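You operate a simulated robot arm through the tools that you are given. There is no shell and no other tool.

You are at the controls of a simulated robot arm. One attempt, no reset.

TASK
Stop the test and put both test loops back on the hose rack.
Fine: pump off, then bleed, then the orange and the green cart valve on 0, then rack the loops. Spill nothing; the other valves, hoses, loops and caps end as they were.

It is judged by the outcome, as a careful person would: the job done as asked, and still so three seconds after it is handed in. It fails if anything else is knocked over, pushed out of place, dropped, spilled or broken. A push-on lid holds only when it is set on centred and level and pressed home; a screw cap is set on level and turned clockwise until tight.

THE ROBOT
A 6-joint arm with a two-finger parallel gripper, fixed in place. Base frame: the origin is at the foot of the arm, x ahead of it, y to its left, z up. Lengths are in m, angles in rad, forces in N, time in s.
Its first joint turns from -2.897 to 2.897 rad. Payload 3.91 kg.
The TCP is the grasp point between the finger pads, 0.03 m short of the fingertips. In the tool frame z runs along the fingers and y along their closing line. Largest opening 0.11 m; finger width 0.02, thickness 0.01; the body of the gripper, 0.048 by 0.112 m, starts 0.055 m behind the TCP.
Orientation is told as [roll, pitch, yaw] about the base's x, y, z axes, in that order, counted from this pose: with the fingers straight down and closing along the base's y, the tool's x points along the base's -x, its y along +y and its z along -z.

THE INTERFACE
- The arm moves only by the tool apply_moves. Its argument "commands" is a list of rows, each a list of 7 numbers: the shift along the base's x, y, z in m, then the turn, a rotation vector about the base's x, y, z in rad, then the closure, from 0 (fully open) to 1 (shut). In form: [[dx, dy, dz, rx, ry, rz, hand], ...]. A call has 1 to 20 rows; each row shifts and turns the commanded pose from where the row before left it. A row lasts 0.2 s, in which the tool goes at most 0.05 m and 0.15 rad; a call with a longer step from one row to the next is refused whole, and so is a gripper value outside its range. A pose out of reach is approached as far as the arm can. The call stops where the force on the tool passes 40 N (or 10 N more than at its start, if that is more) or the arm is blocked; 0.2 s more then pass. The fingers move at their own pace (about 0.108 m/s each) and stop on an object; they squeeze with about 23 N. The grip force told is the motor's: it shows also when the fingers shut on nothing. Time passes only in rows, and 0.2 s behind the last, so rows that do not move let the fingers close. The reply holds the time, the measured pose of the TCP, the force on the tool along the base axes, the opening and the grip force, in the units named above and with some noise, with the torque about the TCP (base axes, N m) and any sound that the robot's microphone picked up.
- Cameras (640 x 400 px; columns grow to the right, rows downward): "scene" is fixed at [0.4015, 0.5015, 1.5313]; the picture's right is [0.38, 0.92, 0.00], its down [0.61, -0.25, -0.75] and it looks along [-0.69, 0.29, -0.66] (base axes); focal length 214 px, centre (320, 200). "wrist" rides on the gripper at [0.072, 0.017, -0.103] in the tool frame; the picture's right is [-0.23, 0.97, 0.00], its down [-0.76, -0.18, -0.62] and it looks along [-0.61, -0.14, 0.78] (tool axes); focal length 222 px, centre (320, 200). There is no depth. A picture from a camera that has moved, and an enlarged one, comes with that camera's place and axes in the base frame and with its lens.
- grab_frame(camera): a new picture of that camera. The clock stands still meanwhile.
- zoom(camera, box): a new picture of the part [left, top, right, bottom] of that camera's present view, enlarged. The clock stands still meanwhile.
- finish_job(): hands the job in; it is judged then, once.

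Places have to be worked out from the pictures, the camera data and where the tool is seen. Open the gripper and draw the arm clear of the work before you hand the job in, unless the task says otherwise.

The tools are called after ">>>" as a command line: name --pt "numbers of a row" for each row, then --argument value for the rest, lists and objects as JSON in quotes. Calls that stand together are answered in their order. apply_moves: Moves the arm, as the interface text tells. Its arguments: {"type":"object","properties":{"commands":{"type":"array","items":{"type":"array","items":{"type":"number"}}}},"required":["commands"]} The other tools are called the same way: grab_frame (camera) takes a picture; zoom (camera, box) takes an enlarged picture of a part of a camera's view; finish_job () hands the job in.

At the start:

```text
time_s: 0.0
position: [0.2159, 0.5527, 1.2554]
tool_rot: [0.003, 0.0, 0.002]
wrist_force: [0.2, 1.2, -0.6]
ft_torque: [-0.02, -0.02, 0.02]
finger_gap: 0.1102
gripper_force: 0.0
```

scene: 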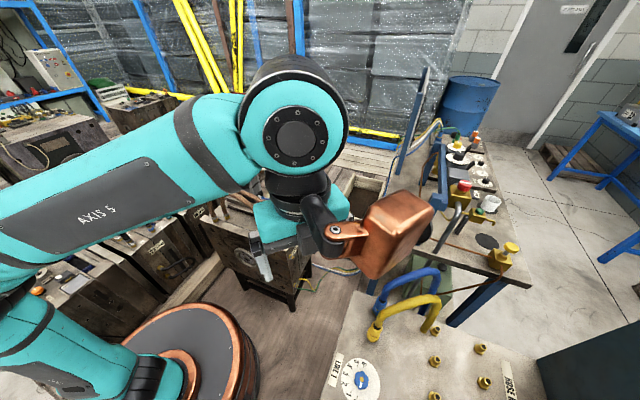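
wrist: 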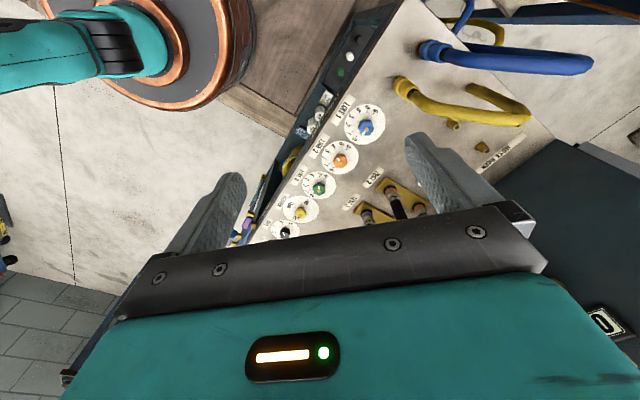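

I begin by looking closely at both cameras to understand the layout of the cart, the rack and the pump.

>>> zoom --camera "scene" --box '[320, 220, 560, 400]'

>>> zoom --camera "scene" --box '[380, 100, 560, 300]'

>>> zoom --camera "wrist" --box '[220, 0, 420, 260]'

>>> zoom --camera "wrist" --box '[380, 0, 640, 220]'

```text
2.22 times, centred on (440, 310) of scene
camera zoom: at [0.4015, 0.5015, 1.5313], right [0.38, 0.92, 0.0], down [0.61, -0.25, -0.75], along [-0.69, 0.29, -0.66], focal length 477 px, centre (53, -44)
```

zoom: 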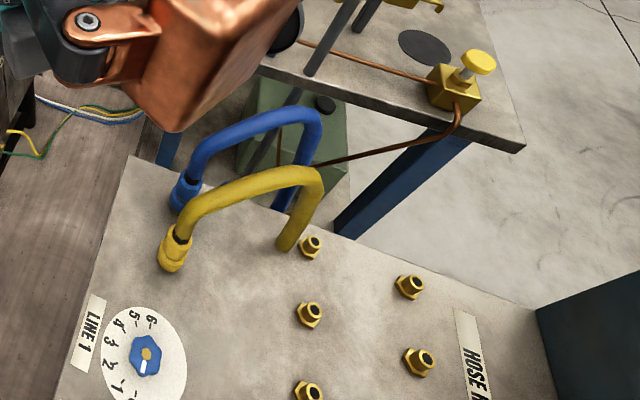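

```text
2.00 times, centred on (470, 200) of scene
camera zoom: at [0.4015, 0.5015, 1.5313], right [0.38, 0.92, 0.0], down [0.61, -0.25, -0.75], along [-0.69, 0.29, -0.66], focal length 429 px, centre (20, 200)
```

zoom: 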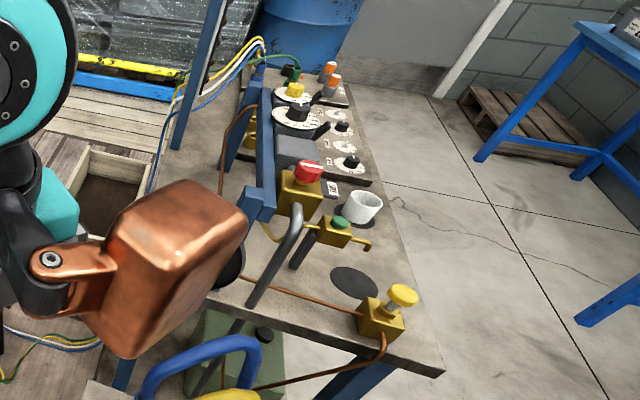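

```text
1.54 times, centred on (320, 130) of wrist
camera zoom: at [0.1438, 0.5682, 1.3586], right [0.23, 0.97, 0.0], down [0.76, -0.18, 0.62], along [0.61, -0.14, -0.78], focal length 342 px, centre (320, 308)
```

zoom: 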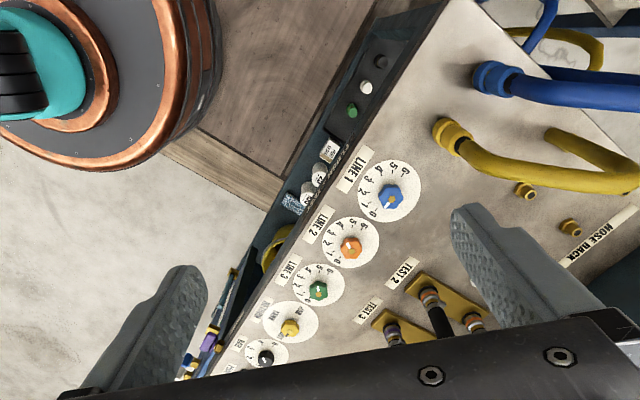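

```text
1.82 times, centred on (510, 110) of wrist
camera zoom: at [0.1438, 0.5682, 1.3586], right [0.23, 0.97, 0.0], down [0.76, -0.18, 0.62], along [0.61, -0.14, -0.78], focal length 404 px, centre (-26, 364)
```

zoom: 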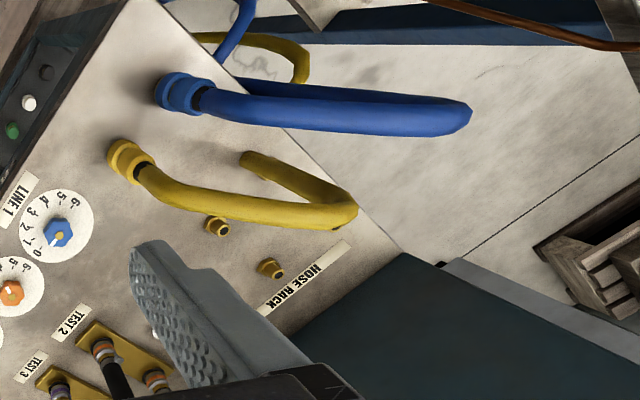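

The cart's top is turned about 45° to the base frame, with its front edge around 0.6 m from the base. I yaw the tool about 45° so the wrist camera faces the cart squarely and back off a little for an overview.

>>> apply_moves --pt "0 -0.02 0.008 0 0 0.13 0" --pt "0 -0.025 0.01 0 0 0.13 0" --pt "0 -0.025 0.01 0 0 0.13 0" --pt "0 -0.025 0.01 0 0 0.13 0" --pt "0 -0.025 0.01 0 0 0.13 0" --pt "0 -0.02 0.01 0 0 0.135 0"

>>> grab_frame --camera "wrist"

>>> grab_frame --camera "scene"

```text
time_s: 1.4
position: [0.215, 0.4124, 1.3073]
tool_rot: [0.006, -0.007, 0.789]
wrist_force: [0.9, 0.5, -0.3]
ft_torque: [-0.04, -0.01, 0.01]
finger_gap: 0.11
gripper_force: 0.0
out of reach, approached as far as the arm can: row 6
```

```text
taken
camera wrist: at [0.1531, 0.3712, 1.4098], right [-0.53, 0.85, 0.01], down [0.66, 0.41, 0.63], along [0.53, 0.34, -0.78], focal length 222 px, centre (320, 200)
```

wrist: 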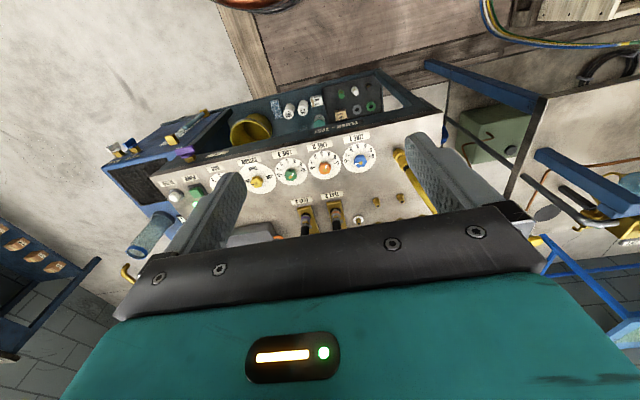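

```text
taken
```

scene: 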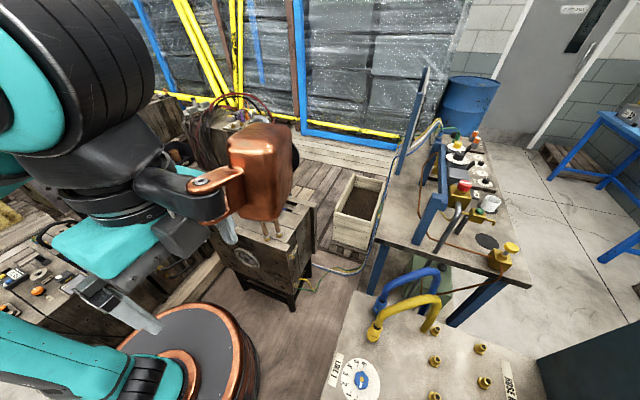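

>>> zoom --camera "wrist" --box '[220, 60, 460, 210]'

>>> zoom --camera "wrist" --box '[100, 90, 340, 250]'

```text
2.67 times, centred on (340, 135) of wrist
camera zoom: at [0.1531, 0.3712, 1.4098], right [-0.53, 0.85, 0.01], down [0.66, 0.41, 0.63], along [0.53, 0.34, -0.78], focal length 592 px, centre (267, 373)
```

zoom: 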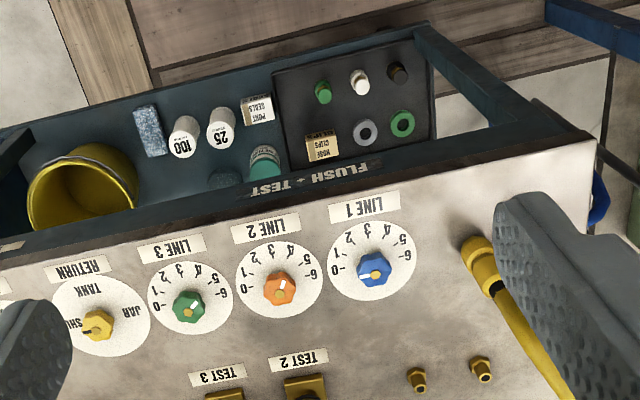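

```text
2.50 times, centred on (220, 170) of wrist
camera zoom: at [0.1531, 0.3712, 1.4098], right [-0.53, 0.85, 0.01], down [0.66, 0.41, 0.63], along [0.53, 0.34, -0.78], focal length 555 px, centre (570, 275)
```

zoom: 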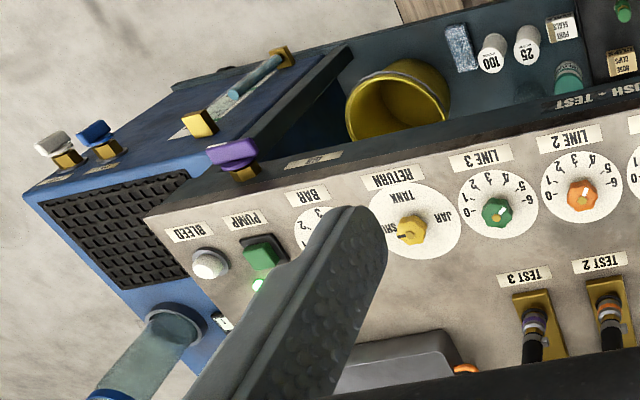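

The panel layout is now readable: BLEED (white button), PUMP (green switch with lit lamp), BAR gauge, RETURN valve, LINE 3 green, LINE 2 orange, LINE 1 blue, TEST 3 / TEST 2 ports and the hose rack. I move toward the pump side for a closer look.

>>> apply_moves --pt "0.035 -0.0135 -0.0153 0 0 0 0" --pt "0.035 -0.0135 -0.0153 0 0 0 0" --pt "0.035 -0.0135 -0.0153 0 0 0 0" --pt "0.035 -0.0135 -0.0153 0 0 0 0" --pt "0.035 -0.0135 -0.0153 0 0 0 0" --pt "0.035 -0.0135 -0.0153 0 0 0 0" --pt "0.035 -0.0135 -0.0153 0 0 0 0"

>>> grab_frame --camera "wrist"

>>> zoom --camera "wrist" --box '[220, 60, 460, 210]'

>>> zoom --camera "scene" --box '[340, 240, 560, 400]'

```text
time_s: 3.0
position: [0.4599, 0.3187, 1.1994]
tool_rot: [0.004, 0.002, 0.787]
wrist_force: [-0.4, 0.2, 0.7]
ft_torque: [0.01, -0.02, 0.01]
finger_gap: 0.1097
gripper_force: 0.0
```

```text
taken
camera wrist: at [0.3987, 0.2785, 1.3038], right [-0.53, 0.85, 0.0], down [0.66, 0.41, 0.62], along [0.53, 0.33, -0.78], focal length 222 px, centre (320, 200)
```

wrist: 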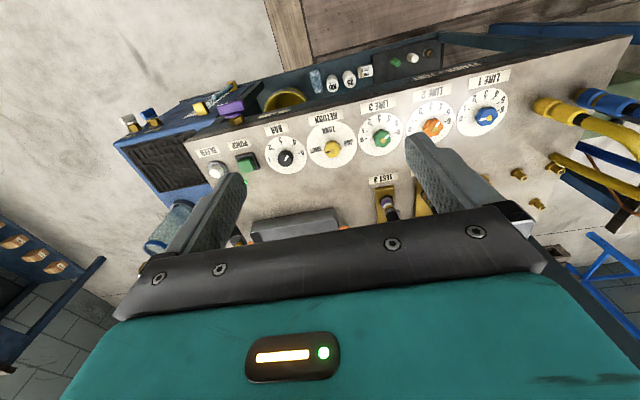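

```text
2.67 times, centred on (340, 135) of wrist
camera zoom: at [0.3987, 0.2785, 1.3038], right [-0.53, 0.85, 0.0], down [0.66, 0.41, 0.62], along [0.53, 0.33, -0.78], focal length 592 px, centre (267, 373)
```

zoom: 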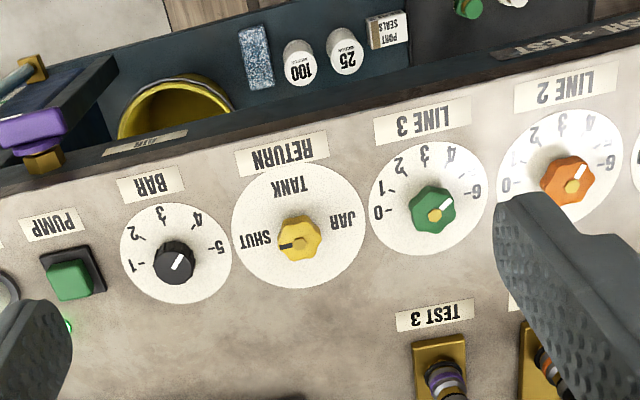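

```text
2.50 times, centred on (450, 320) of scene
camera zoom: at [0.4015, 0.5015, 1.5313], right [0.38, 0.92, 0.0], down [0.61, -0.25, -0.75], along [-0.69, 0.29, -0.66], focal length 536 px, centre (-5, -100)
```

zoom: 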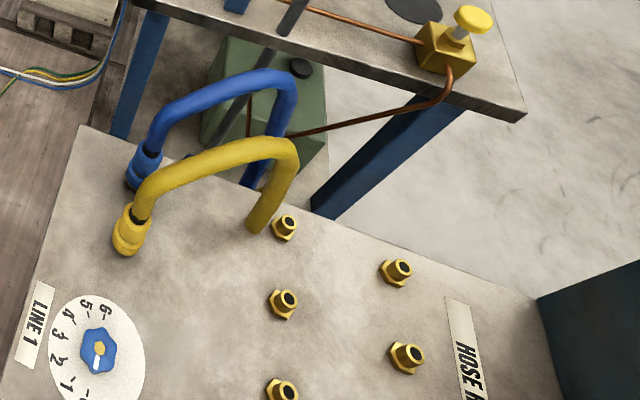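

I estimate (u pointing away from the robot at 45°, v to the left): knobs at u≈0.69, PUMP v≈-0.30, BLEED v≈-0.37, LINE 3 v≈0, LINE 2 v≈0.095; rack nipples at u≈0.854/0.962. Now I move farther out to see the TEST loops and the rack better.

>>> apply_moves --pt "0.004 0.04 0.005 0 0 0 0" --pt "0.004 0.04 0.005 0 0 0 0" --pt "0.004 0.04 0 0 0 0 0" --pt "0.004 0.04 0 0 0 0 0" --pt "0.004 0.04 0 0 0 0 0" --pt "0.004 0.04 0 0 0 0 0" --pt "0.004 0.04 0 0 0 0 0"

>>> grab_frame --camera "wrist"

>>> zoom --camera "wrist" --box '[220, 60, 460, 210]'

>>> grab_frame --camera "scene"

```text
time_s: 4.6
position: [0.4868, 0.5973, 1.2122]
tool_rot: [0.004, -0.001, 0.787]
wrist_force: [0.3, -0.6, 1.7]
ft_torque: [0.11, 0.02, 0.02]
finger_gap: 0.11
gripper_force: 0.1
```

```text
taken
camera wrist: at [0.425, 0.5577, 1.314], right [-0.53, 0.85, 0.0], down [0.66, 0.41, 0.62], along [0.53, 0.33, -0.78], focal length 222 px, centre (320, 200)
```

wrist: 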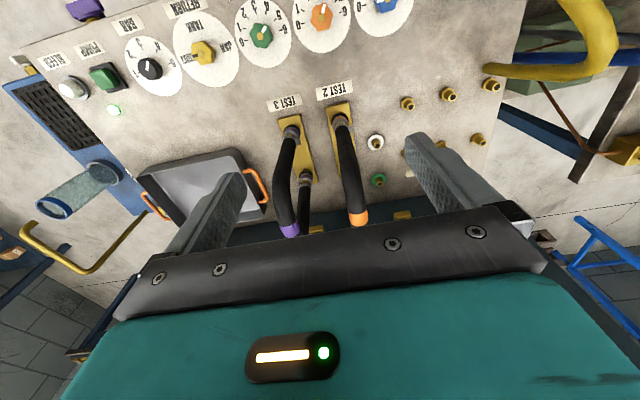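

```text
2.67 times, centred on (340, 135) of wrist
camera zoom: at [0.425, 0.5577, 1.314], right [-0.53, 0.85, 0.0], down [0.66, 0.41, 0.62], along [0.53, 0.33, -0.78], focal length 592 px, centre (267, 373)
```

zoom: 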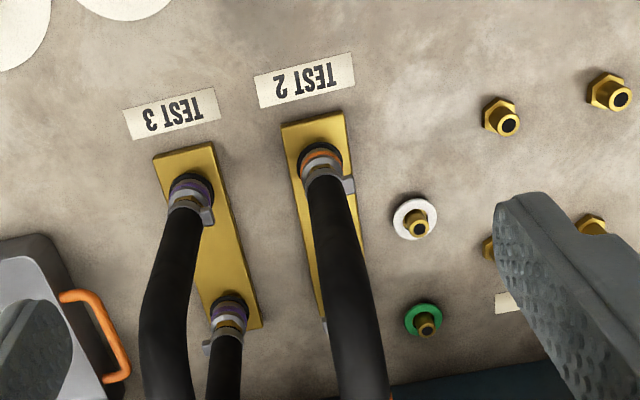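

```text
taken
```

scene: 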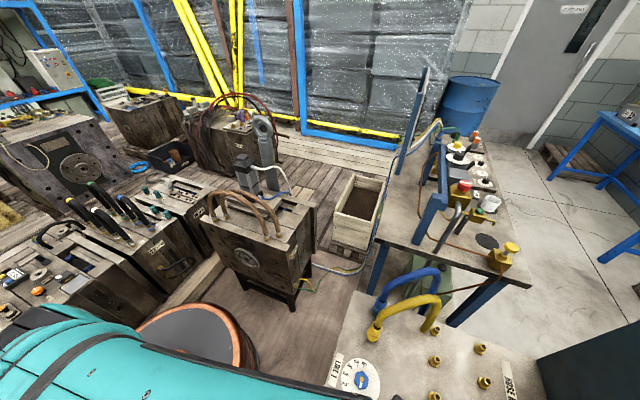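

The test loops are tall black arches (top z≈1.105) on TEST 3 (v≈0.00) and TEST 2 (v≈0.098), with ends at u≈0.842 and 0.951, and the rack has three free columns of brass nipples. I zoom in on details of the couplings, buttons and knob pointers.

>>> zoom --camera "wrist" --box '[265, 100, 375, 210]'

>>> zoom --camera "wrist" --box '[40, 30, 180, 130]'

>>> zoom --camera "wrist" --box '[230, 0, 410, 70]'

>>> zoom --camera "wrist" --box '[440, 0, 640, 150]'

```text
3.64 times, centred on (320, 155) of wrist
camera zoom: at [0.425, 0.5577, 1.314], right [-0.53, 0.85, 0.0], down [0.66, 0.41, 0.62], along [0.53, 0.33, -0.78], focal length 808 px, centre (320, 364)
```

zoom: 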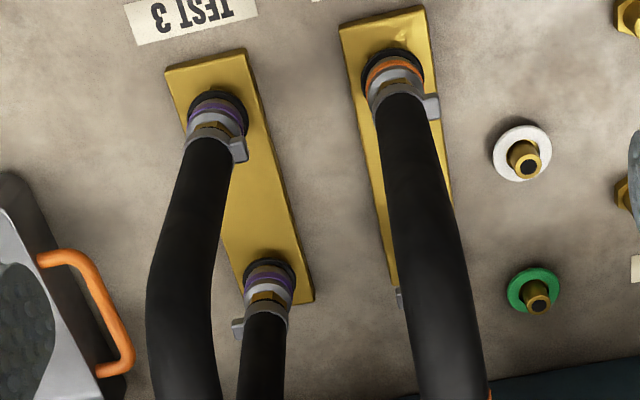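

```text
4.00 times, centred on (110, 80) of wrist
camera zoom: at [0.425, 0.5577, 1.314], right [-0.53, 0.85, 0.0], down [0.66, 0.41, 0.62], along [0.53, 0.33, -0.78], focal length 888 px, centre (1160, 680)
```

zoom: 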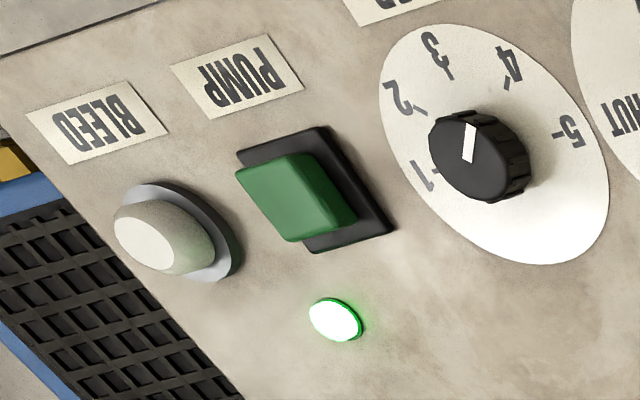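

```text
3.56 times, centred on (320, 35) of wrist
camera zoom: at [0.425, 0.5577, 1.314], right [-0.53, 0.85, 0.0], down [0.66, 0.41, 0.62], along [0.53, 0.33, -0.78], focal length 790 px, centre (320, 787)
```

zoom: 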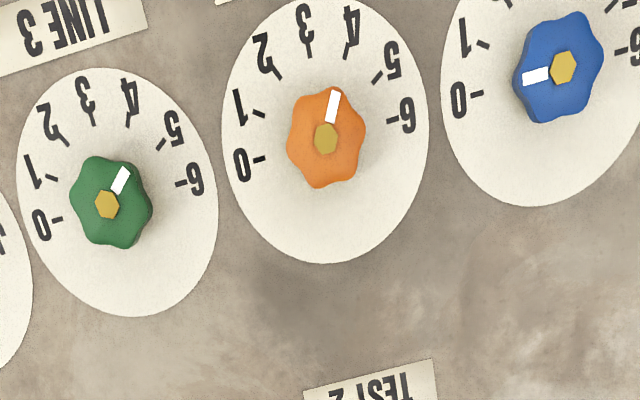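

```text
2.67 times, centred on (540, 75) of wrist
camera zoom: at [0.425, 0.5577, 1.314], right [-0.53, 0.85, 0.0], down [0.66, 0.41, 0.62], along [0.53, 0.33, -0.78], focal length 592 px, centre (-267, 533)
```

zoom: 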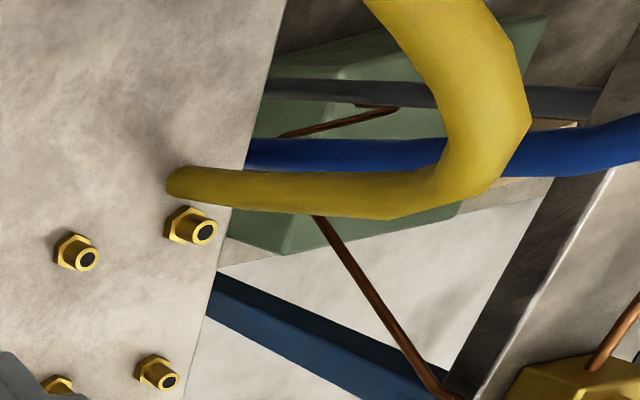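

Orange points at about 4 and green at about 4.5 (0 lies toward -v, numbers rise clockwise from above), blue is at 0, and RETURN is on SHUT. I move with the fingers shut to hover above the PUMP button, estimated at x≈0.694, y≈0.273, top z≈0.87.

>>> apply_moves --pt "0.0231 -0.0361 0 0 0 0 1" --pt "0.0231 -0.0361 0 0 0 0 1" --pt "0.0231 -0.0361 0 0 0 0 1" --pt "0.0231 -0.0361 -0.01 0 0 0 1" --pt "0.0231 -0.0361 -0.02 0 0 0 1" --pt "0.0231 -0.0361 -0.025 0 0 0 1" --pt "0.0231 -0.0361 -0.025 0 0 0 1" --pt "0.0231 -0.0361 -0.025 0 0 0 1" --pt "0.0228 -0.036 -0.025 0 0 0 1" --pt "0 0 -0.04 0 0 0 1"

>>> grab_frame --camera "wrist"

>>> grab_frame --camera "scene"

```text
time_s: 6.8
position: [0.6961, 0.2734, 1.0395]
tool_rot: [0.005, 0.0, 0.787]
wrist_force: [-0.3, -0.4, 0.3]
ft_torque: [0.01, -0.02, -0.02]
finger_gap: 0.0
gripper_force: 22.9
```

```text
taken
camera wrist: at [0.634, 0.2328, 1.1428], right [-0.53, 0.85, 0.0], down [0.66, 0.41, 0.62], along [0.53, 0.33, -0.78], focal length 222 px, centre (320, 200)
```

wrist: 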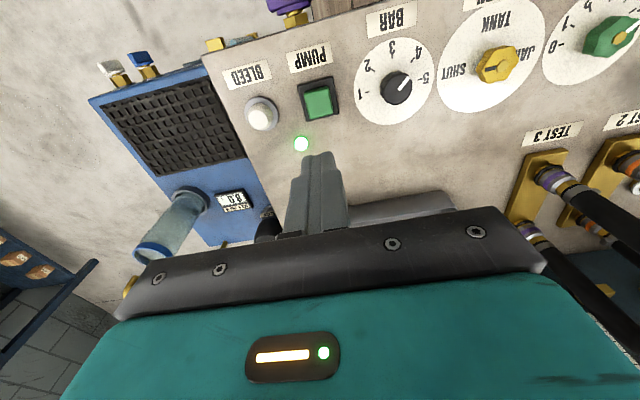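

```text
taken
```

scene: 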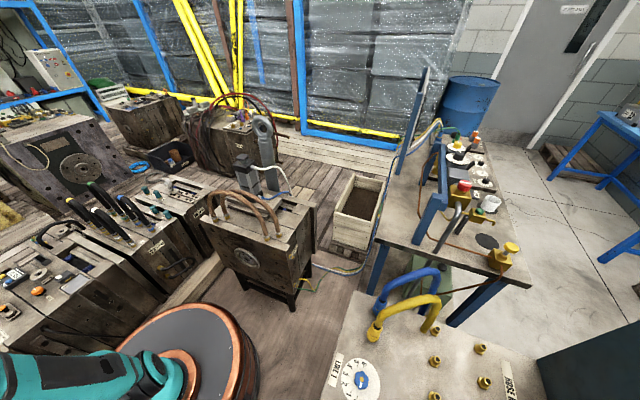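

The fingers hover near the PUMP button. There is a display on the blue unit — I zoom on it and on the button area for exact aiming.

>>> zoom --camera "wrist" --box '[190, 170, 290, 240]'

>>> zoom --camera "wrist" --box '[220, 40, 440, 170]'

```text
5.71 times, centred on (240, 205) of wrist
camera zoom: at [0.634, 0.2328, 1.1428], right [-0.53, 0.85, 0.0], down [0.66, 0.41, 0.62], along [0.53, 0.33, -0.78], focal length 1269 px, centre (777, 171)
```

zoom: 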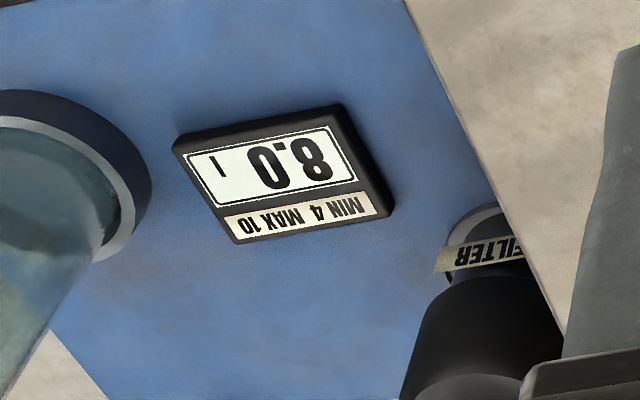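

```text
2.91 times, centred on (330, 105) of wrist
camera zoom: at [0.634, 0.2328, 1.1428], right [-0.53, 0.85, 0.0], down [0.66, 0.41, 0.62], along [0.53, 0.33, -0.78], focal length 646 px, centre (291, 476)
```

zoom: 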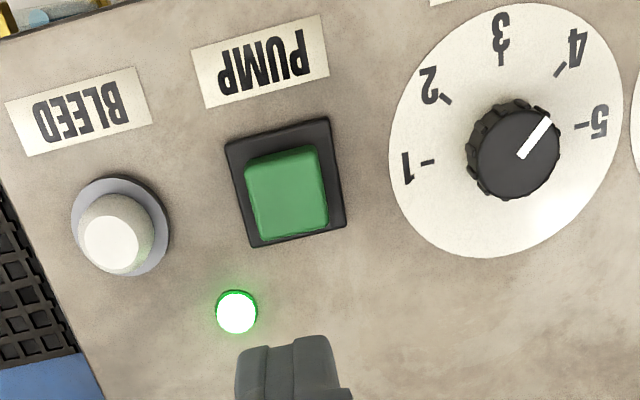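

Button top centre re-estimated at (u 0.683, v -0.301), within 2 mm of the tool. I descend to just above it.

>>> apply_moves --pt "0 -0.001 -0.04 0 0 0 1" --pt "0 0 -0.04 0 0 0 1" --pt "0 0 -0.035 0 0 0 1" --pt "0 0 -0.008 0 0 0 1"

>>> zoom --camera "wrist" --box '[220, 40, 440, 200]'

```text
time_s: 7.8
position: [0.6968, 0.273, 0.915]
tool_rot: [0.004, 0.002, 0.789]
wrist_force: [-0.4, -1.1, 0.3]
ft_torque: [-0.02, 0.03, -0.02]
finger_gap: 0.0
gripper_force: 22.6
```

```text
2.50 times, centred on (330, 120) of wrist
camera zoom: at [0.6346, 0.2325, 1.0184], right [-0.53, 0.85, 0.0], down [0.66, 0.41, 0.62], along [0.53, 0.33, -0.78], focal length 555 px, centre (295, 400)
```

zoom: 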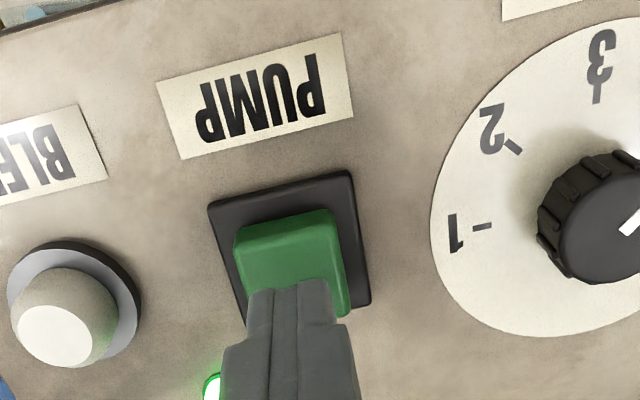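

The fingertips are just above the button. I press down in small steps, watching force and sound.

>>> apply_moves --pt "0 0 -0.005 0 0 0 1" --pt "0 0 -0.005 0 0 0 1" --pt "0 0 -0.004 0 0 0 1"

>>> zoom --camera "wrist" --box '[220, 40, 440, 200]'

```text
time_s: 8.6
position: [0.6948, 0.273, 0.9027]
tool_rot: [0.005, 0.001, 0.786]
wrist_force: [0.1, 0.9, 1.3]
ft_torque: [0.01, 0.01, 0.02]
finger_gap: 0.0
gripper_force: 23.0
```

```text
2.50 times, centred on (330, 120) of wrist
camera zoom: at [0.6342, 0.2323, 1.0054], right [-0.53, 0.85, 0.0], down [0.66, 0.41, 0.62], along [0.53, 0.33, -0.78], focal length 555 px, centre (295, 400)
```

zoom: 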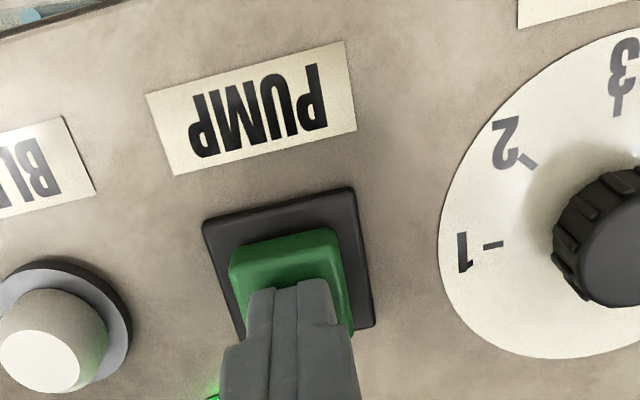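

No contact force yet (1 N). I continue in finer steps.

>>> apply_moves --pt "0 0 -0.003 0 0 0 1" --pt "0 0 -0.003 0 0 0 1"

>>> zoom --camera "wrist" --box '[220, 40, 440, 200]'

```text
time_s: 9.2
position: [0.6964, 0.2723, 0.8967]
tool_rot: [0.004, -0.001, 0.787]
wrist_force: [0.6, 1.5, 2.8]
ft_torque: [-0.01, -0.03, 0.01]
finger_gap: 0.0
gripper_force: 23.1
heard: click
```

```text
2.50 times, centred on (330, 120) of wrist
camera zoom: at [0.6343, 0.2322, 1.0002], right [-0.53, 0.85, 0.0], down [0.66, 0.41, 0.62], along [0.53, 0.33, -0.78], focal length 555 px, centre (295, 400)
```

zoom: 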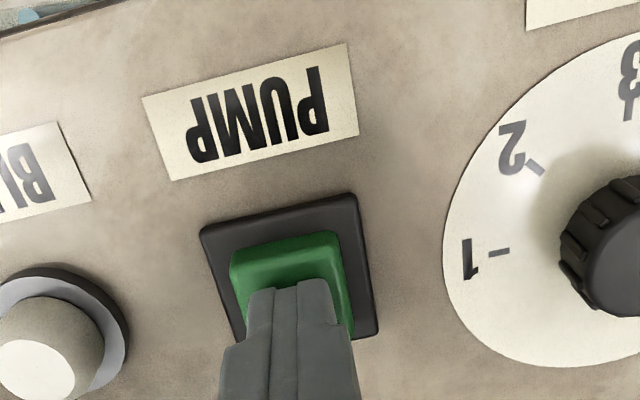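

A click was heard and the green glow is gone. I lift straight up to check the lamp.

>>> apply_moves --pt "0 0 0.015 0 0 0 1" --pt "0 0 0.03 0 0 0 1" --pt "0 0 0.03 0 0 0 1"

>>> zoom --camera "wrist" --box '[200, 40, 440, 200]'

>>> grab_frame --camera "wrist"

```text
time_s: 10.0
position: [0.6963, 0.272, 0.9706]
tool_rot: [0.004, 0.003, 0.788]
wrist_force: [0.5, -0.2, -0.5]
ft_torque: [-0.04, 0.0, -0.01]
finger_gap: 0.0
gripper_force: 23.2
```

```text
2.50 times, centred on (320, 120) of wrist
camera zoom: at [0.6341, 0.2323, 1.0749], right [-0.53, 0.85, 0.0], down [0.67, 0.41, 0.62], along [0.53, 0.33, -0.78], focal length 555 px, centre (320, 400)
```

zoom: 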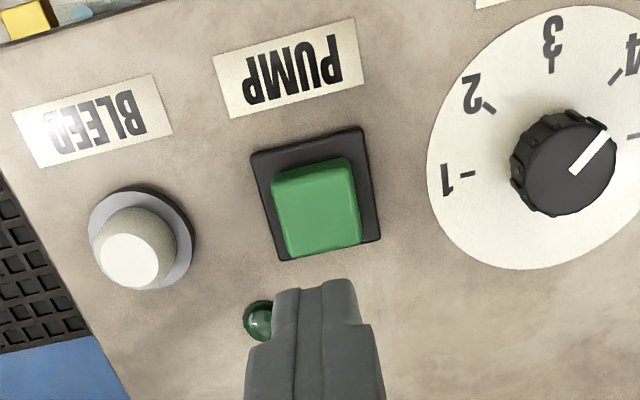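

```text
taken
camera wrist: at [0.6341, 0.2323, 1.0749], right [-0.53, 0.85, 0.0], down [0.67, 0.41, 0.62], along [0.53, 0.33, -0.78], focal length 222 px, centre (320, 200)
```

wrist: 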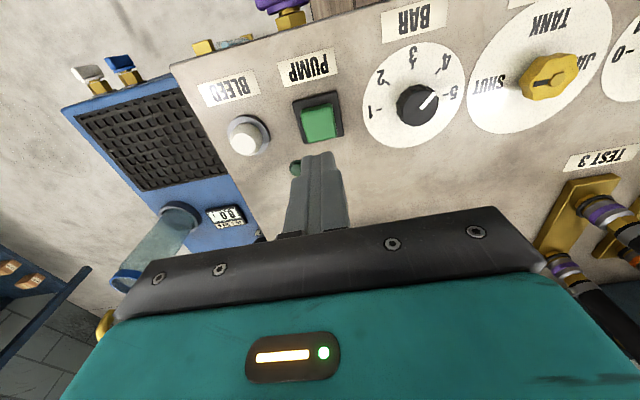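

The lamp is off, so the pump is stopped. Next BLEED, which I put at (u 0.686, v -0.377) → x≈0.7515, y≈0.2183; I move above it and descend close.

>>> apply_moves --pt "0.0276 -0.0268 0 0 0 0 1" --pt "0.0276 -0.0269 0 0 0 0 1" --pt "0 0 -0.03 0 0 0 1" --pt "0 0 -0.02 0 0 0 1"

>>> zoom --camera "wrist" --box '[200, 40, 440, 200]'

```text
time_s: 11.0
position: [0.7524, 0.2178, 0.9214]
tool_rot: [0.005, 0.001, 0.788]
wrist_force: [0.2, 0.2, 0.5]
ft_torque: [0.01, 0.01, 0.0]
finger_gap: 0.0
gripper_force: 23.0
```

```text
2.50 times, centred on (320, 120) of wrist
camera zoom: at [0.6895, 0.1781, 1.025], right [-0.53, 0.85, 0.0], down [0.66, 0.41, 0.62], along [0.53, 0.33, -0.78], focal length 555 px, centre (320, 400)
```

zoom: 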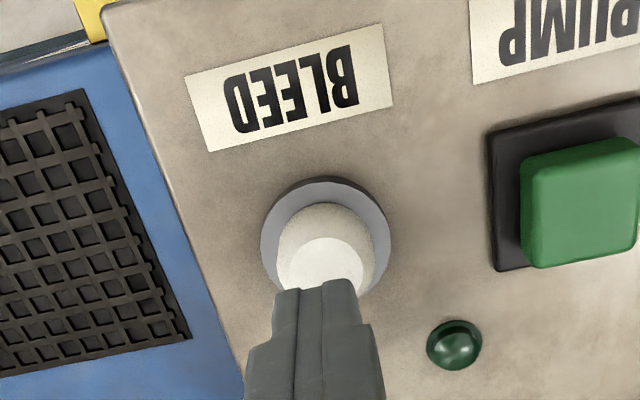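

Well aligned. I lower in small steps onto the bleed button until it clicks or the force rises.

>>> apply_moves --pt "0 0 -0.008 0 0 0 1" --pt "0 0 -0.005 0 0 0 1" --pt "0 0 -0.003 0 0 0 1"

```text
time_s: 11.8
position: [0.751, 0.2189, 0.9046]
tool_rot: [0.004, 0.0, 0.787]
wrist_force: [-0.1, 0.2, -0.2]
ft_torque: [-0.01, 0.02, 0.03]
finger_gap: 0.0
gripper_force: 22.7
```

Still no contact at TCP z=0.905. I continue with 3 mm steps.

>>> apply_moves --pt "0 0 -0.003 0 0 0 1" --pt "0 0 -0.003 0 0 0 1"

>>> zoom --camera "wrist" --box '[200, 40, 440, 200]'

```text
time_s: 12.4
position: [0.7513, 0.2193, 0.9001]
tool_rot: [0.004, -0.001, 0.788]
wrist_force: [1.3, -0.9, 2.2]
ft_torque: [-0.01, -0.05, -0.01]
finger_gap: 0.0
gripper_force: 22.5
heard: click
```

```text
2.50 times, centred on (320, 120) of wrist
camera zoom: at [0.6894, 0.1784, 1.003], right [-0.53, 0.85, 0.0], down [0.67, 0.41, 0.62], along [0.53, 0.33, -0.78], focal length 555 px, centre (320, 400)
```

zoom: 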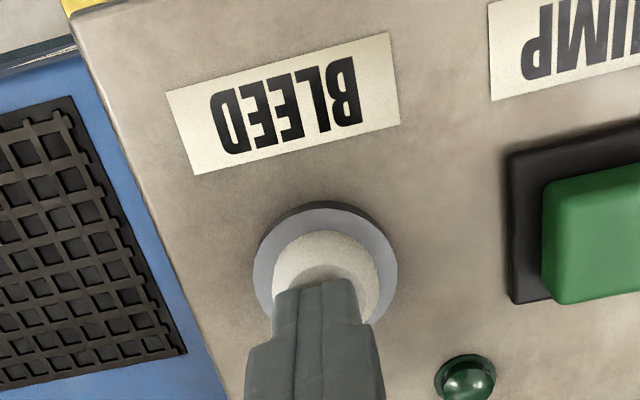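

BLEED clicked in. I press a touch further and hold it for several seconds so the pressure comes off fully.

>>> apply_moves --pt "0 0 -0.002 0 0 0 1" --pt "0 0 0 0 0 0 1" --pt "0 0 0 0 0 0 1" --pt "0 0 0 0 0 0 1" --pt "0 0 0 0 0 0 1" --pt "0 0 0 0 0 0 1" --pt "0 0 0 0 0 0 1" --pt "0 0 0 0 0 0 1" --pt "0 0 0 0 0 0 1" --pt "0 0 0 0 0 0 1" --pt "0 0 0 0 0 0 1" --pt "0 0 0 0 0 0 1" --pt "0 0 0 0 0 0 1" --pt "0 0 0 0 0 0 1" --pt "0 0 0 0 0 0 1" --pt "0 0 0 0 0 0 1" --pt "0 0 0 0 0 0 1" --pt "0 0 0 0 0 0 1" --pt "0 0 0 0 0 0 1" --pt "0 0 0 0 0 0 1"

>>> grab_frame --camera "wrist"

```text
time_s: 16.6
position: [0.7524, 0.2185, 0.8981]
tool_rot: [0.004, -0.001, 0.787]
wrist_force: [1.6, -0.4, 10.5]
ft_torque: [-0.02, -0.03, -0.01]
finger_gap: 0.0002
gripper_force: 22.6
```

```text
taken
camera wrist: at [0.6892, 0.1784, 1.0012], right [-0.53, 0.85, 0.0], down [0.66, 0.41, 0.62], along [0.53, 0.33, -0.78], focal length 222 px, centre (320, 200)
```

wrist: 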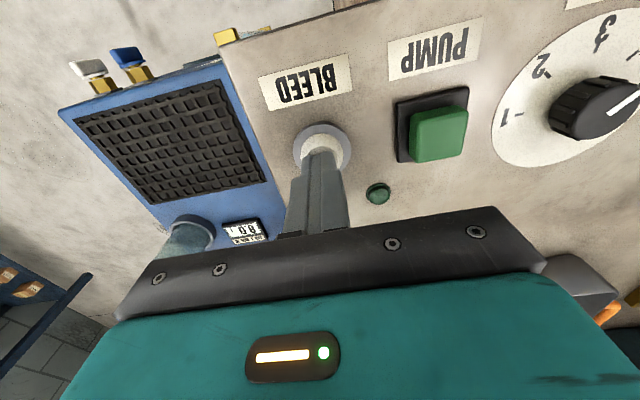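

Held for 4 s at about 10 N. I lift off and check the button and the display.

>>> apply_moves --pt "0 0 0.015 0 0 0 1" --pt "0 0 0.035 0 0 0 1" --pt "0 0 0.04 0 0 0 1" --pt "0 0 0.04 0 0 0 1"

>>> zoom --camera "wrist" --box '[180, 40, 420, 200]'

>>> grab_frame --camera "wrist"

```text
time_s: 17.6
position: [0.7515, 0.2188, 1.0297]
tool_rot: [0.005, 0.0, 0.785]
wrist_force: [0.4, 0.5, 0.0]
ft_torque: [-0.01, 0.02, 0.02]
finger_gap: 0.0001
gripper_force: 23.1
```

```text
2.50 times, centred on (300, 120) of wrist
camera zoom: at [0.6903, 0.1781, 1.1319], right [-0.53, 0.85, 0.0], down [0.67, 0.41, 0.62], along [0.53, 0.33, -0.78], focal length 555 px, centre (370, 400)
```

zoom: 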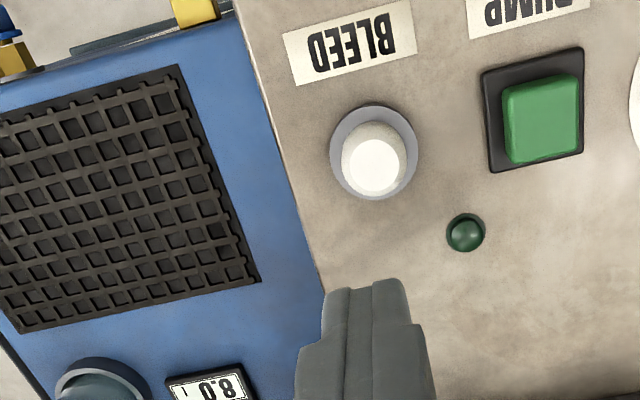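

```text
taken
camera wrist: at [0.6903, 0.1781, 1.1319], right [-0.53, 0.85, 0.0], down [0.67, 0.41, 0.62], along [0.53, 0.33, -0.78], focal length 222 px, centre (320, 200)
```

wrist: 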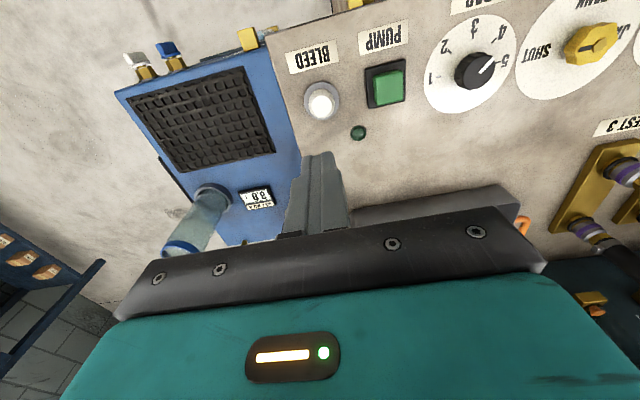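

The bleed button has sprung back and the pump lamp stays dark. Now to the valves: I move over the green LINE 3 knob (u≈0.688, v≈-0.005 → x≈0.490, y≈0.483) with the gripper opened part-way.

>>> apply_moves --pt "-0.0327 0.033 0 0 0 0 0.45" --pt "-0.0327 0.033 0 0 0 0 0.45" --pt "-0.0327 0.033 0 0 0 0 0.45" --pt "-0.0327 0.033 0 0 0 0 0.45" --pt "-0.0327 0.033 0 0 0 0 0.45" --pt "-0.0327 0.033 0 0 0 0 0.45" --pt "-0.0327 0.033 0 0 0 0 0.45" --pt "-0.0327 0.033 0 0 0 0 0.45"

>>> grab_frame --camera "wrist"

>>> zoom --camera "wrist" --box '[200, 20, 440, 180]'

>>> grab_frame --camera "scene"

```text
time_s: 19.4
position: [0.4903, 0.4832, 1.028]
tool_rot: [0.004, 0.001, 0.786]
wrist_force: [0.5, -0.3, -0.7]
ft_torque: [0.02, -0.01, -0.03]
finger_gap: 0.0607
gripper_force: 0.0
```

```text
taken
camera wrist: at [0.4289, 0.4425, 1.1313], right [-0.53, 0.85, 0.0], down [0.67, 0.41, 0.62], along [0.53, 0.33, -0.78], focal length 222 px, centre (320, 200)
```

wrist: 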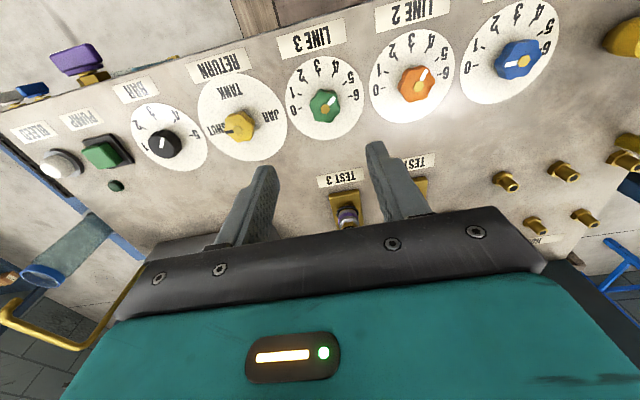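

```text
2.50 times, centred on (320, 100) of wrist
camera zoom: at [0.4289, 0.4425, 1.1313], right [-0.53, 0.85, 0.0], down [0.67, 0.41, 0.62], along [0.53, 0.33, -0.78], focal length 555 px, centre (320, 450)
```

zoom: 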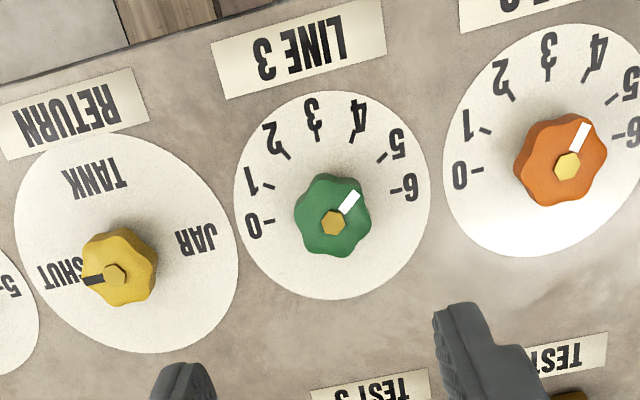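

```text
taken
```

scene: 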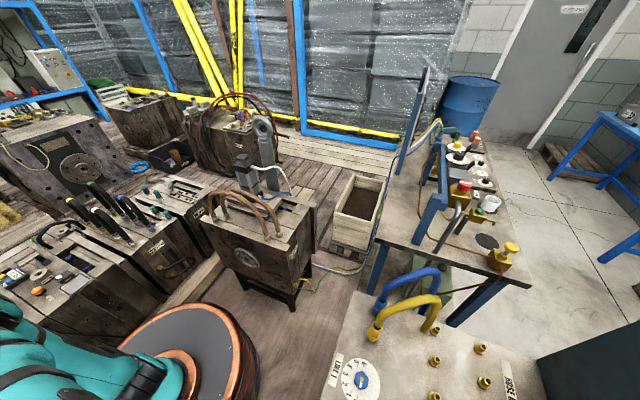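

The green knob's centre works out at u≈0.690, v≈-0.001 (x≈0.4886, y≈0.4872), the orange one at v≈0.098. I recentre on the green one and pre-rotate the tool clockwise about 65° so that the counter-clockwise turn fits in one grip.

>>> apply_moves --pt "-0.0017 0.004 0 0 0 -0.14 0.45" --pt "0 0 0 0 0 -0.14 0.45" --pt "0 0 0 0 0 -0.14 0.45" --pt "0 0 0 0 0 -0.14 0.45" --pt "0 0 -0.01 0 0 -0.14 0.45" --pt "0 0 -0.02 0 0 -0.14 0.45" --pt "0 0 -0.02 0 0 -0.14 0.45" --pt "0 0 -0.02 0 0 -0.14 0.45"

>>> grab_frame --camera "wrist"

>>> zoom --camera "wrist" --box '[200, 50, 440, 210]'

```text
time_s: 21.2
position: [0.4876, 0.4866, 0.9567]
tool_rot: [0.002, 0.0, -0.335]
wrist_force: [0.1, 0.6, -0.3]
ft_torque: [0.0, -0.01, 0.0]
finger_gap: 0.0603
gripper_force: 0.0
```

```text
taken
camera wrist: at [0.426, 0.5252, 1.0607], right [0.53, 0.85, 0.0], down [0.66, -0.42, 0.62], along [0.53, -0.33, -0.78], focal length 222 px, centre (320, 200)
```

wrist: 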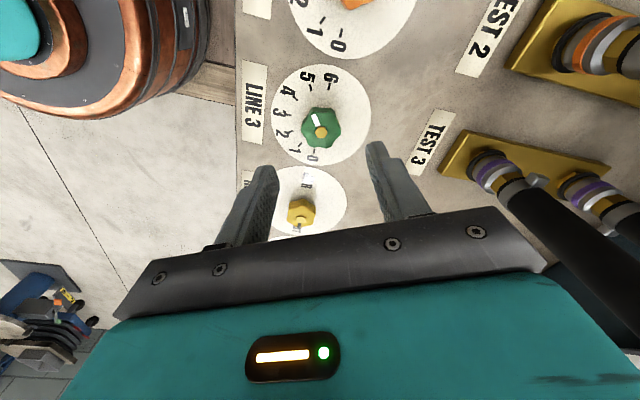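

```text
2.50 times, centred on (320, 130) of wrist
camera zoom: at [0.426, 0.5252, 1.0607], right [0.53, 0.85, 0.0], down [0.66, -0.42, 0.62], along [0.53, -0.33, -0.78], focal length 555 px, centre (320, 375)
```

zoom: 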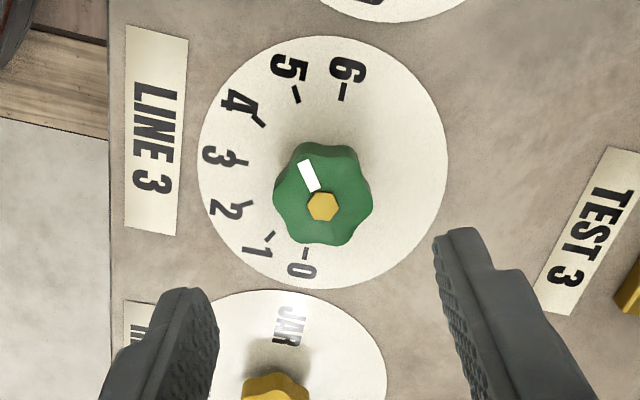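

The green knob sits within 2 mm of the tool axis. I descend around it with the fingers open.

>>> apply_moves --pt "-0.0003 0.0015 -0.03 0 0 0 0.45" --pt "0 0 -0.02 0 0 0 0.45" --pt "0 0 -0.01 0 0 0 0.45" --pt "0 0 -0.006 0 0 0 0.45"

>>> zoom --camera "wrist" --box '[200, 50, 440, 210]'

```text
time_s: 22.2
position: [0.4886, 0.4869, 0.8912]
tool_rot: [0.004, 0.0, -0.333]
wrist_force: [0.1, -1.1, 0.4]
ft_torque: [-0.03, 0.01, -0.01]
finger_gap: 0.0603
gripper_force: 0.1
```

```text
2.50 times, centred on (320, 130) of wrist
camera zoom: at [0.4256, 0.5265, 0.9949], right [0.53, 0.85, 0.0], down [0.66, -0.42, 0.62], along [0.53, -0.33, -0.78], focal length 555 px, centre (320, 375)
```

zoom: 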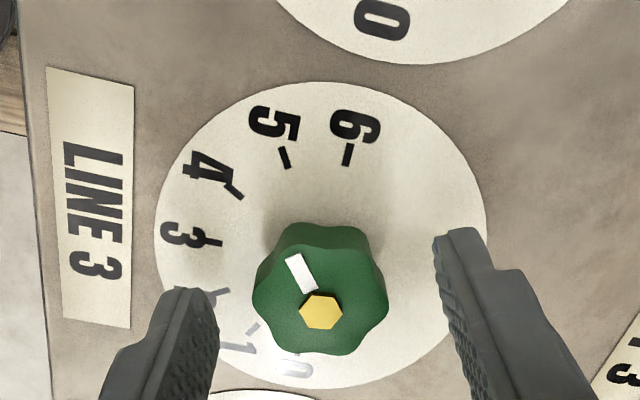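

Offset still about 2 mm; I trim that and close on the knob, watching side forces.

>>> apply_moves --pt "-0.0014 0.002 0 0 0 0 0.45" --pt "0 0 0 0 0 0 0.6" --pt "0 0 0 0 0 0 0.8" --pt "0 0 0 0 0 0 1" --pt "0 0 0 0 0 0 1"

>>> zoom --camera "wrist" --box '[200, 50, 440, 210]'

```text
time_s: 23.4
position: [0.4859, 0.4874, 0.8927]
tool_rot: [0.003, 0.001, -0.334]
wrist_force: [-14.1, -25.8, -6.5]
ft_torque: [-0.73, 0.67, -0.07]
finger_gap: 0.0325
gripper_force: 45.2
```

```text
2.50 times, centred on (320, 130) of wrist
camera zoom: at [0.4238, 0.5276, 0.995], right [0.53, 0.85, 0.0], down [0.66, -0.42, 0.62], along [0.53, -0.33, -0.78], focal length 555 px, centre (320, 375)
```

zoom: 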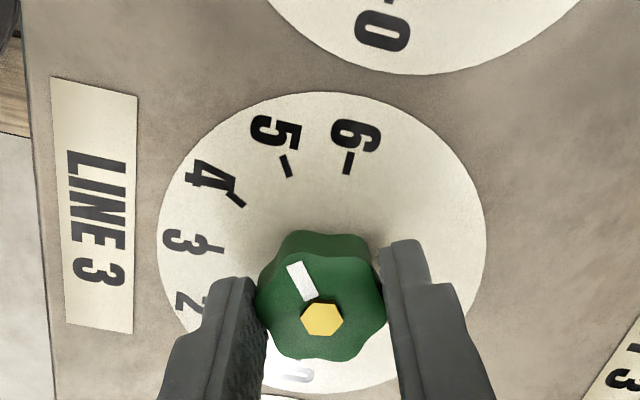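

The fingers grip the knob but press sideways (~29 N toward -closing line), meaning the tool sits about 2 mm too far along its closing line. I shift to relieve it.

>>> apply_moves --pt "-0.0005 -0.0015 0 0 0 0 1" --pt "0 0 0 0 0 0 1"

```text
time_s: 24.0
position: [0.4872, 0.4891, 0.893]
tool_rot: [0.003, -0.001, -0.332]
wrist_force: [-11.1, -14.7, -11.9]
ft_torque: [-0.05, 0.74, -0.03]
finger_gap: 0.0325
gripper_force: 45.2
```

Side force is dropping; I trim further in -x/-y and slightly down.

>>> apply_moves --pt "-0.0012 -0.0018 -0.001 0 0 0 1" --pt "0 0 0 0 0 0 1"

```text
time_s: 24.6
position: [0.4862, 0.4886, 0.892]
tool_rot: [0.006, -0.002, -0.334]
wrist_force: [17.9, 27.3, 9.9]
ft_torque: [0.79, 0.17, 0.07]
finger_gap: 0.0325
gripper_force: 44.8
```

It overshot (stiffness ~23 N/mm), so I step back a bit more than half.

>>> apply_moves --pt "0.0007 0.0011 0.00045 0 0 0 1" --pt "0 0 0 0 0 0 1"

```text
time_s: 25.2
position: [0.4859, 0.4888, 0.8918]
tool_rot: [0.003, -0.001, -0.333]
wrist_force: [15.5, 25.5, 14.6]
ft_torque: [0.24, -0.83, 0.08]
finger_gap: 0.0325
gripper_force: 44.6
```

Some stick-slip hysteresis; I step a little more in the same direction.

>>> apply_moves --pt "0.0005 0.0009 0.0004 0 0 0 1" --pt "0 0 0 0 0 0 1" --pt "0 0 0 0 0 0 1"

```text
time_s: 26.0
position: [0.4859, 0.4883, 0.892]
tool_rot: [0.001, 0.0, -0.335]
wrist_force: [5.3, 9.6, 9.5]
ft_torque: [0.02, -0.28, 0.01]
finger_gap: 0.0328
gripper_force: 44.9
```

Forces are now small. I start turning counter-clockwise in a short burst and watch the forces and the pointer.

>>> apply_moves --pt "0.0002 0.0003 0.0004 0 0 0.1 1" --pt "0 0 0 0 0 0.1 1" --pt "0 0 0 0 0 0.1 1"

>>> zoom --camera "wrist" --box '[200, 50, 440, 210]'

```text
time_s: 26.8
position: [0.4853, 0.4873, 0.8929]
tool_rot: [0.002, 0.002, -0.032]
wrist_force: [-9.3, -12.7, -4.0]
ft_torque: [-0.64, -0.29, -0.05]
finger_gap: 0.0326
gripper_force: 45.1
```

```text
2.50 times, centred on (320, 130) of wrist
camera zoom: at [0.4148, 0.5066, 0.9951], right [0.26, 0.97, 0.0], down [0.76, -0.2, 0.62], along [0.6, -0.16, -0.78], focal length 555 px, centre (320, 375)
```

zoom: 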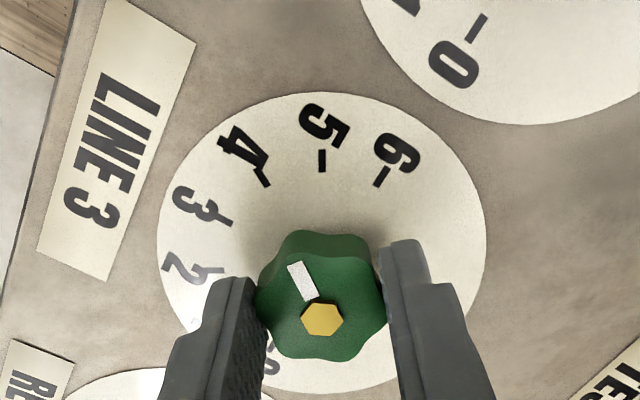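

The knob turns with the tool (pointer now near 4.2). I continue in bursts with small centring trims.

>>> apply_moves --pt "-0.0003 -0.0004 0 0 0 0.12 1" --pt "0 0 0 0 0 0.12 1" --pt "0 0 0 0 0 0.12 1" --pt "0 0 0 0 0 0.12 1"

```text
time_s: 27.8
position: [0.4856, 0.487, 0.8913]
tool_rot: [0.002, 0.002, 0.448]
wrist_force: [-12.4, -31.4, -20.5]
ft_torque: [-0.74, 0.03, -0.04]
finger_gap: 0.0324
gripper_force: 44.9
```

Side force rose to 31 N in -y; I trim before turning on.

>>> apply_moves --pt "-0.0005 -0.0012 -0.0008 0 0 0 1" --pt "0 0 0 0 0 0 1"

```text
time_s: 28.4
position: [0.4856, 0.486, 0.8923]
tool_rot: [0.003, -0.001, 0.447]
wrist_force: [-0.5, -20.8, -10.1]
ft_torque: [-0.81, 0.4, -0.05]
finger_gap: 0.0327
gripper_force: 45.5
```

>>> apply_moves --pt "0 -0.0008 -0.0004 0 0 0.1 1" --pt "0 0 0 0 0 0.1 1" --pt "0 0 0 0 0 0.1 1"

>>> zoom --camera "wrist" --box '[200, 50, 440, 210]'

```text
time_s: 29.2
position: [0.4867, 0.4863, 0.892]
tool_rot: [0.004, -0.001, 0.746]
wrist_force: [14.5, -9.7, 11.1]
ft_torque: [-0.56, -0.14, -0.03]
finger_gap: 0.0326
gripper_force: 45.1
```

```text
2.50 times, centred on (320, 130) of wrist
camera zoom: at [0.4226, 0.4486, 0.995], right [-0.5, 0.87, 0.0], down [0.68, 0.39, 0.62], along [0.54, 0.31, -0.78], focal length 555 px, centre (320, 375)
```

zoom: 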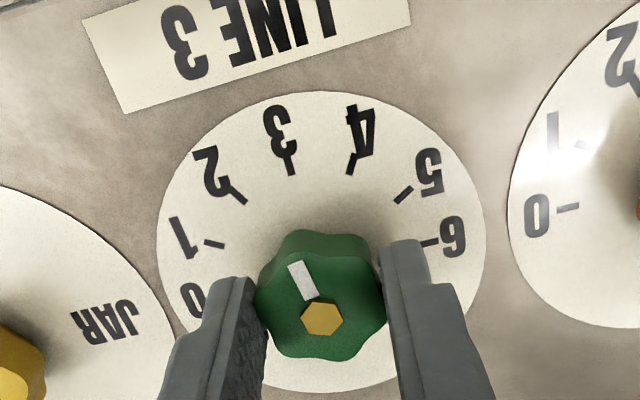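

Pointer now about 2.5. I keep turning with small trims.

>>> apply_moves --pt "0.0006 -0.0004 0.0004 0 0 0.12 1" --pt "0 0 0 0 0 0.12 1" --pt "0 0 0 0 0 0.12 1"

```text
time_s: 30.0
position: [0.4877, 0.4855, 0.8934]
tool_rot: [0.003, -0.002, 1.108]
wrist_force: [28.3, -1.2, 18.7]
ft_torque: [0.46, -1.28, -0.07]
finger_gap: 0.0324
gripper_force: 44.9
```

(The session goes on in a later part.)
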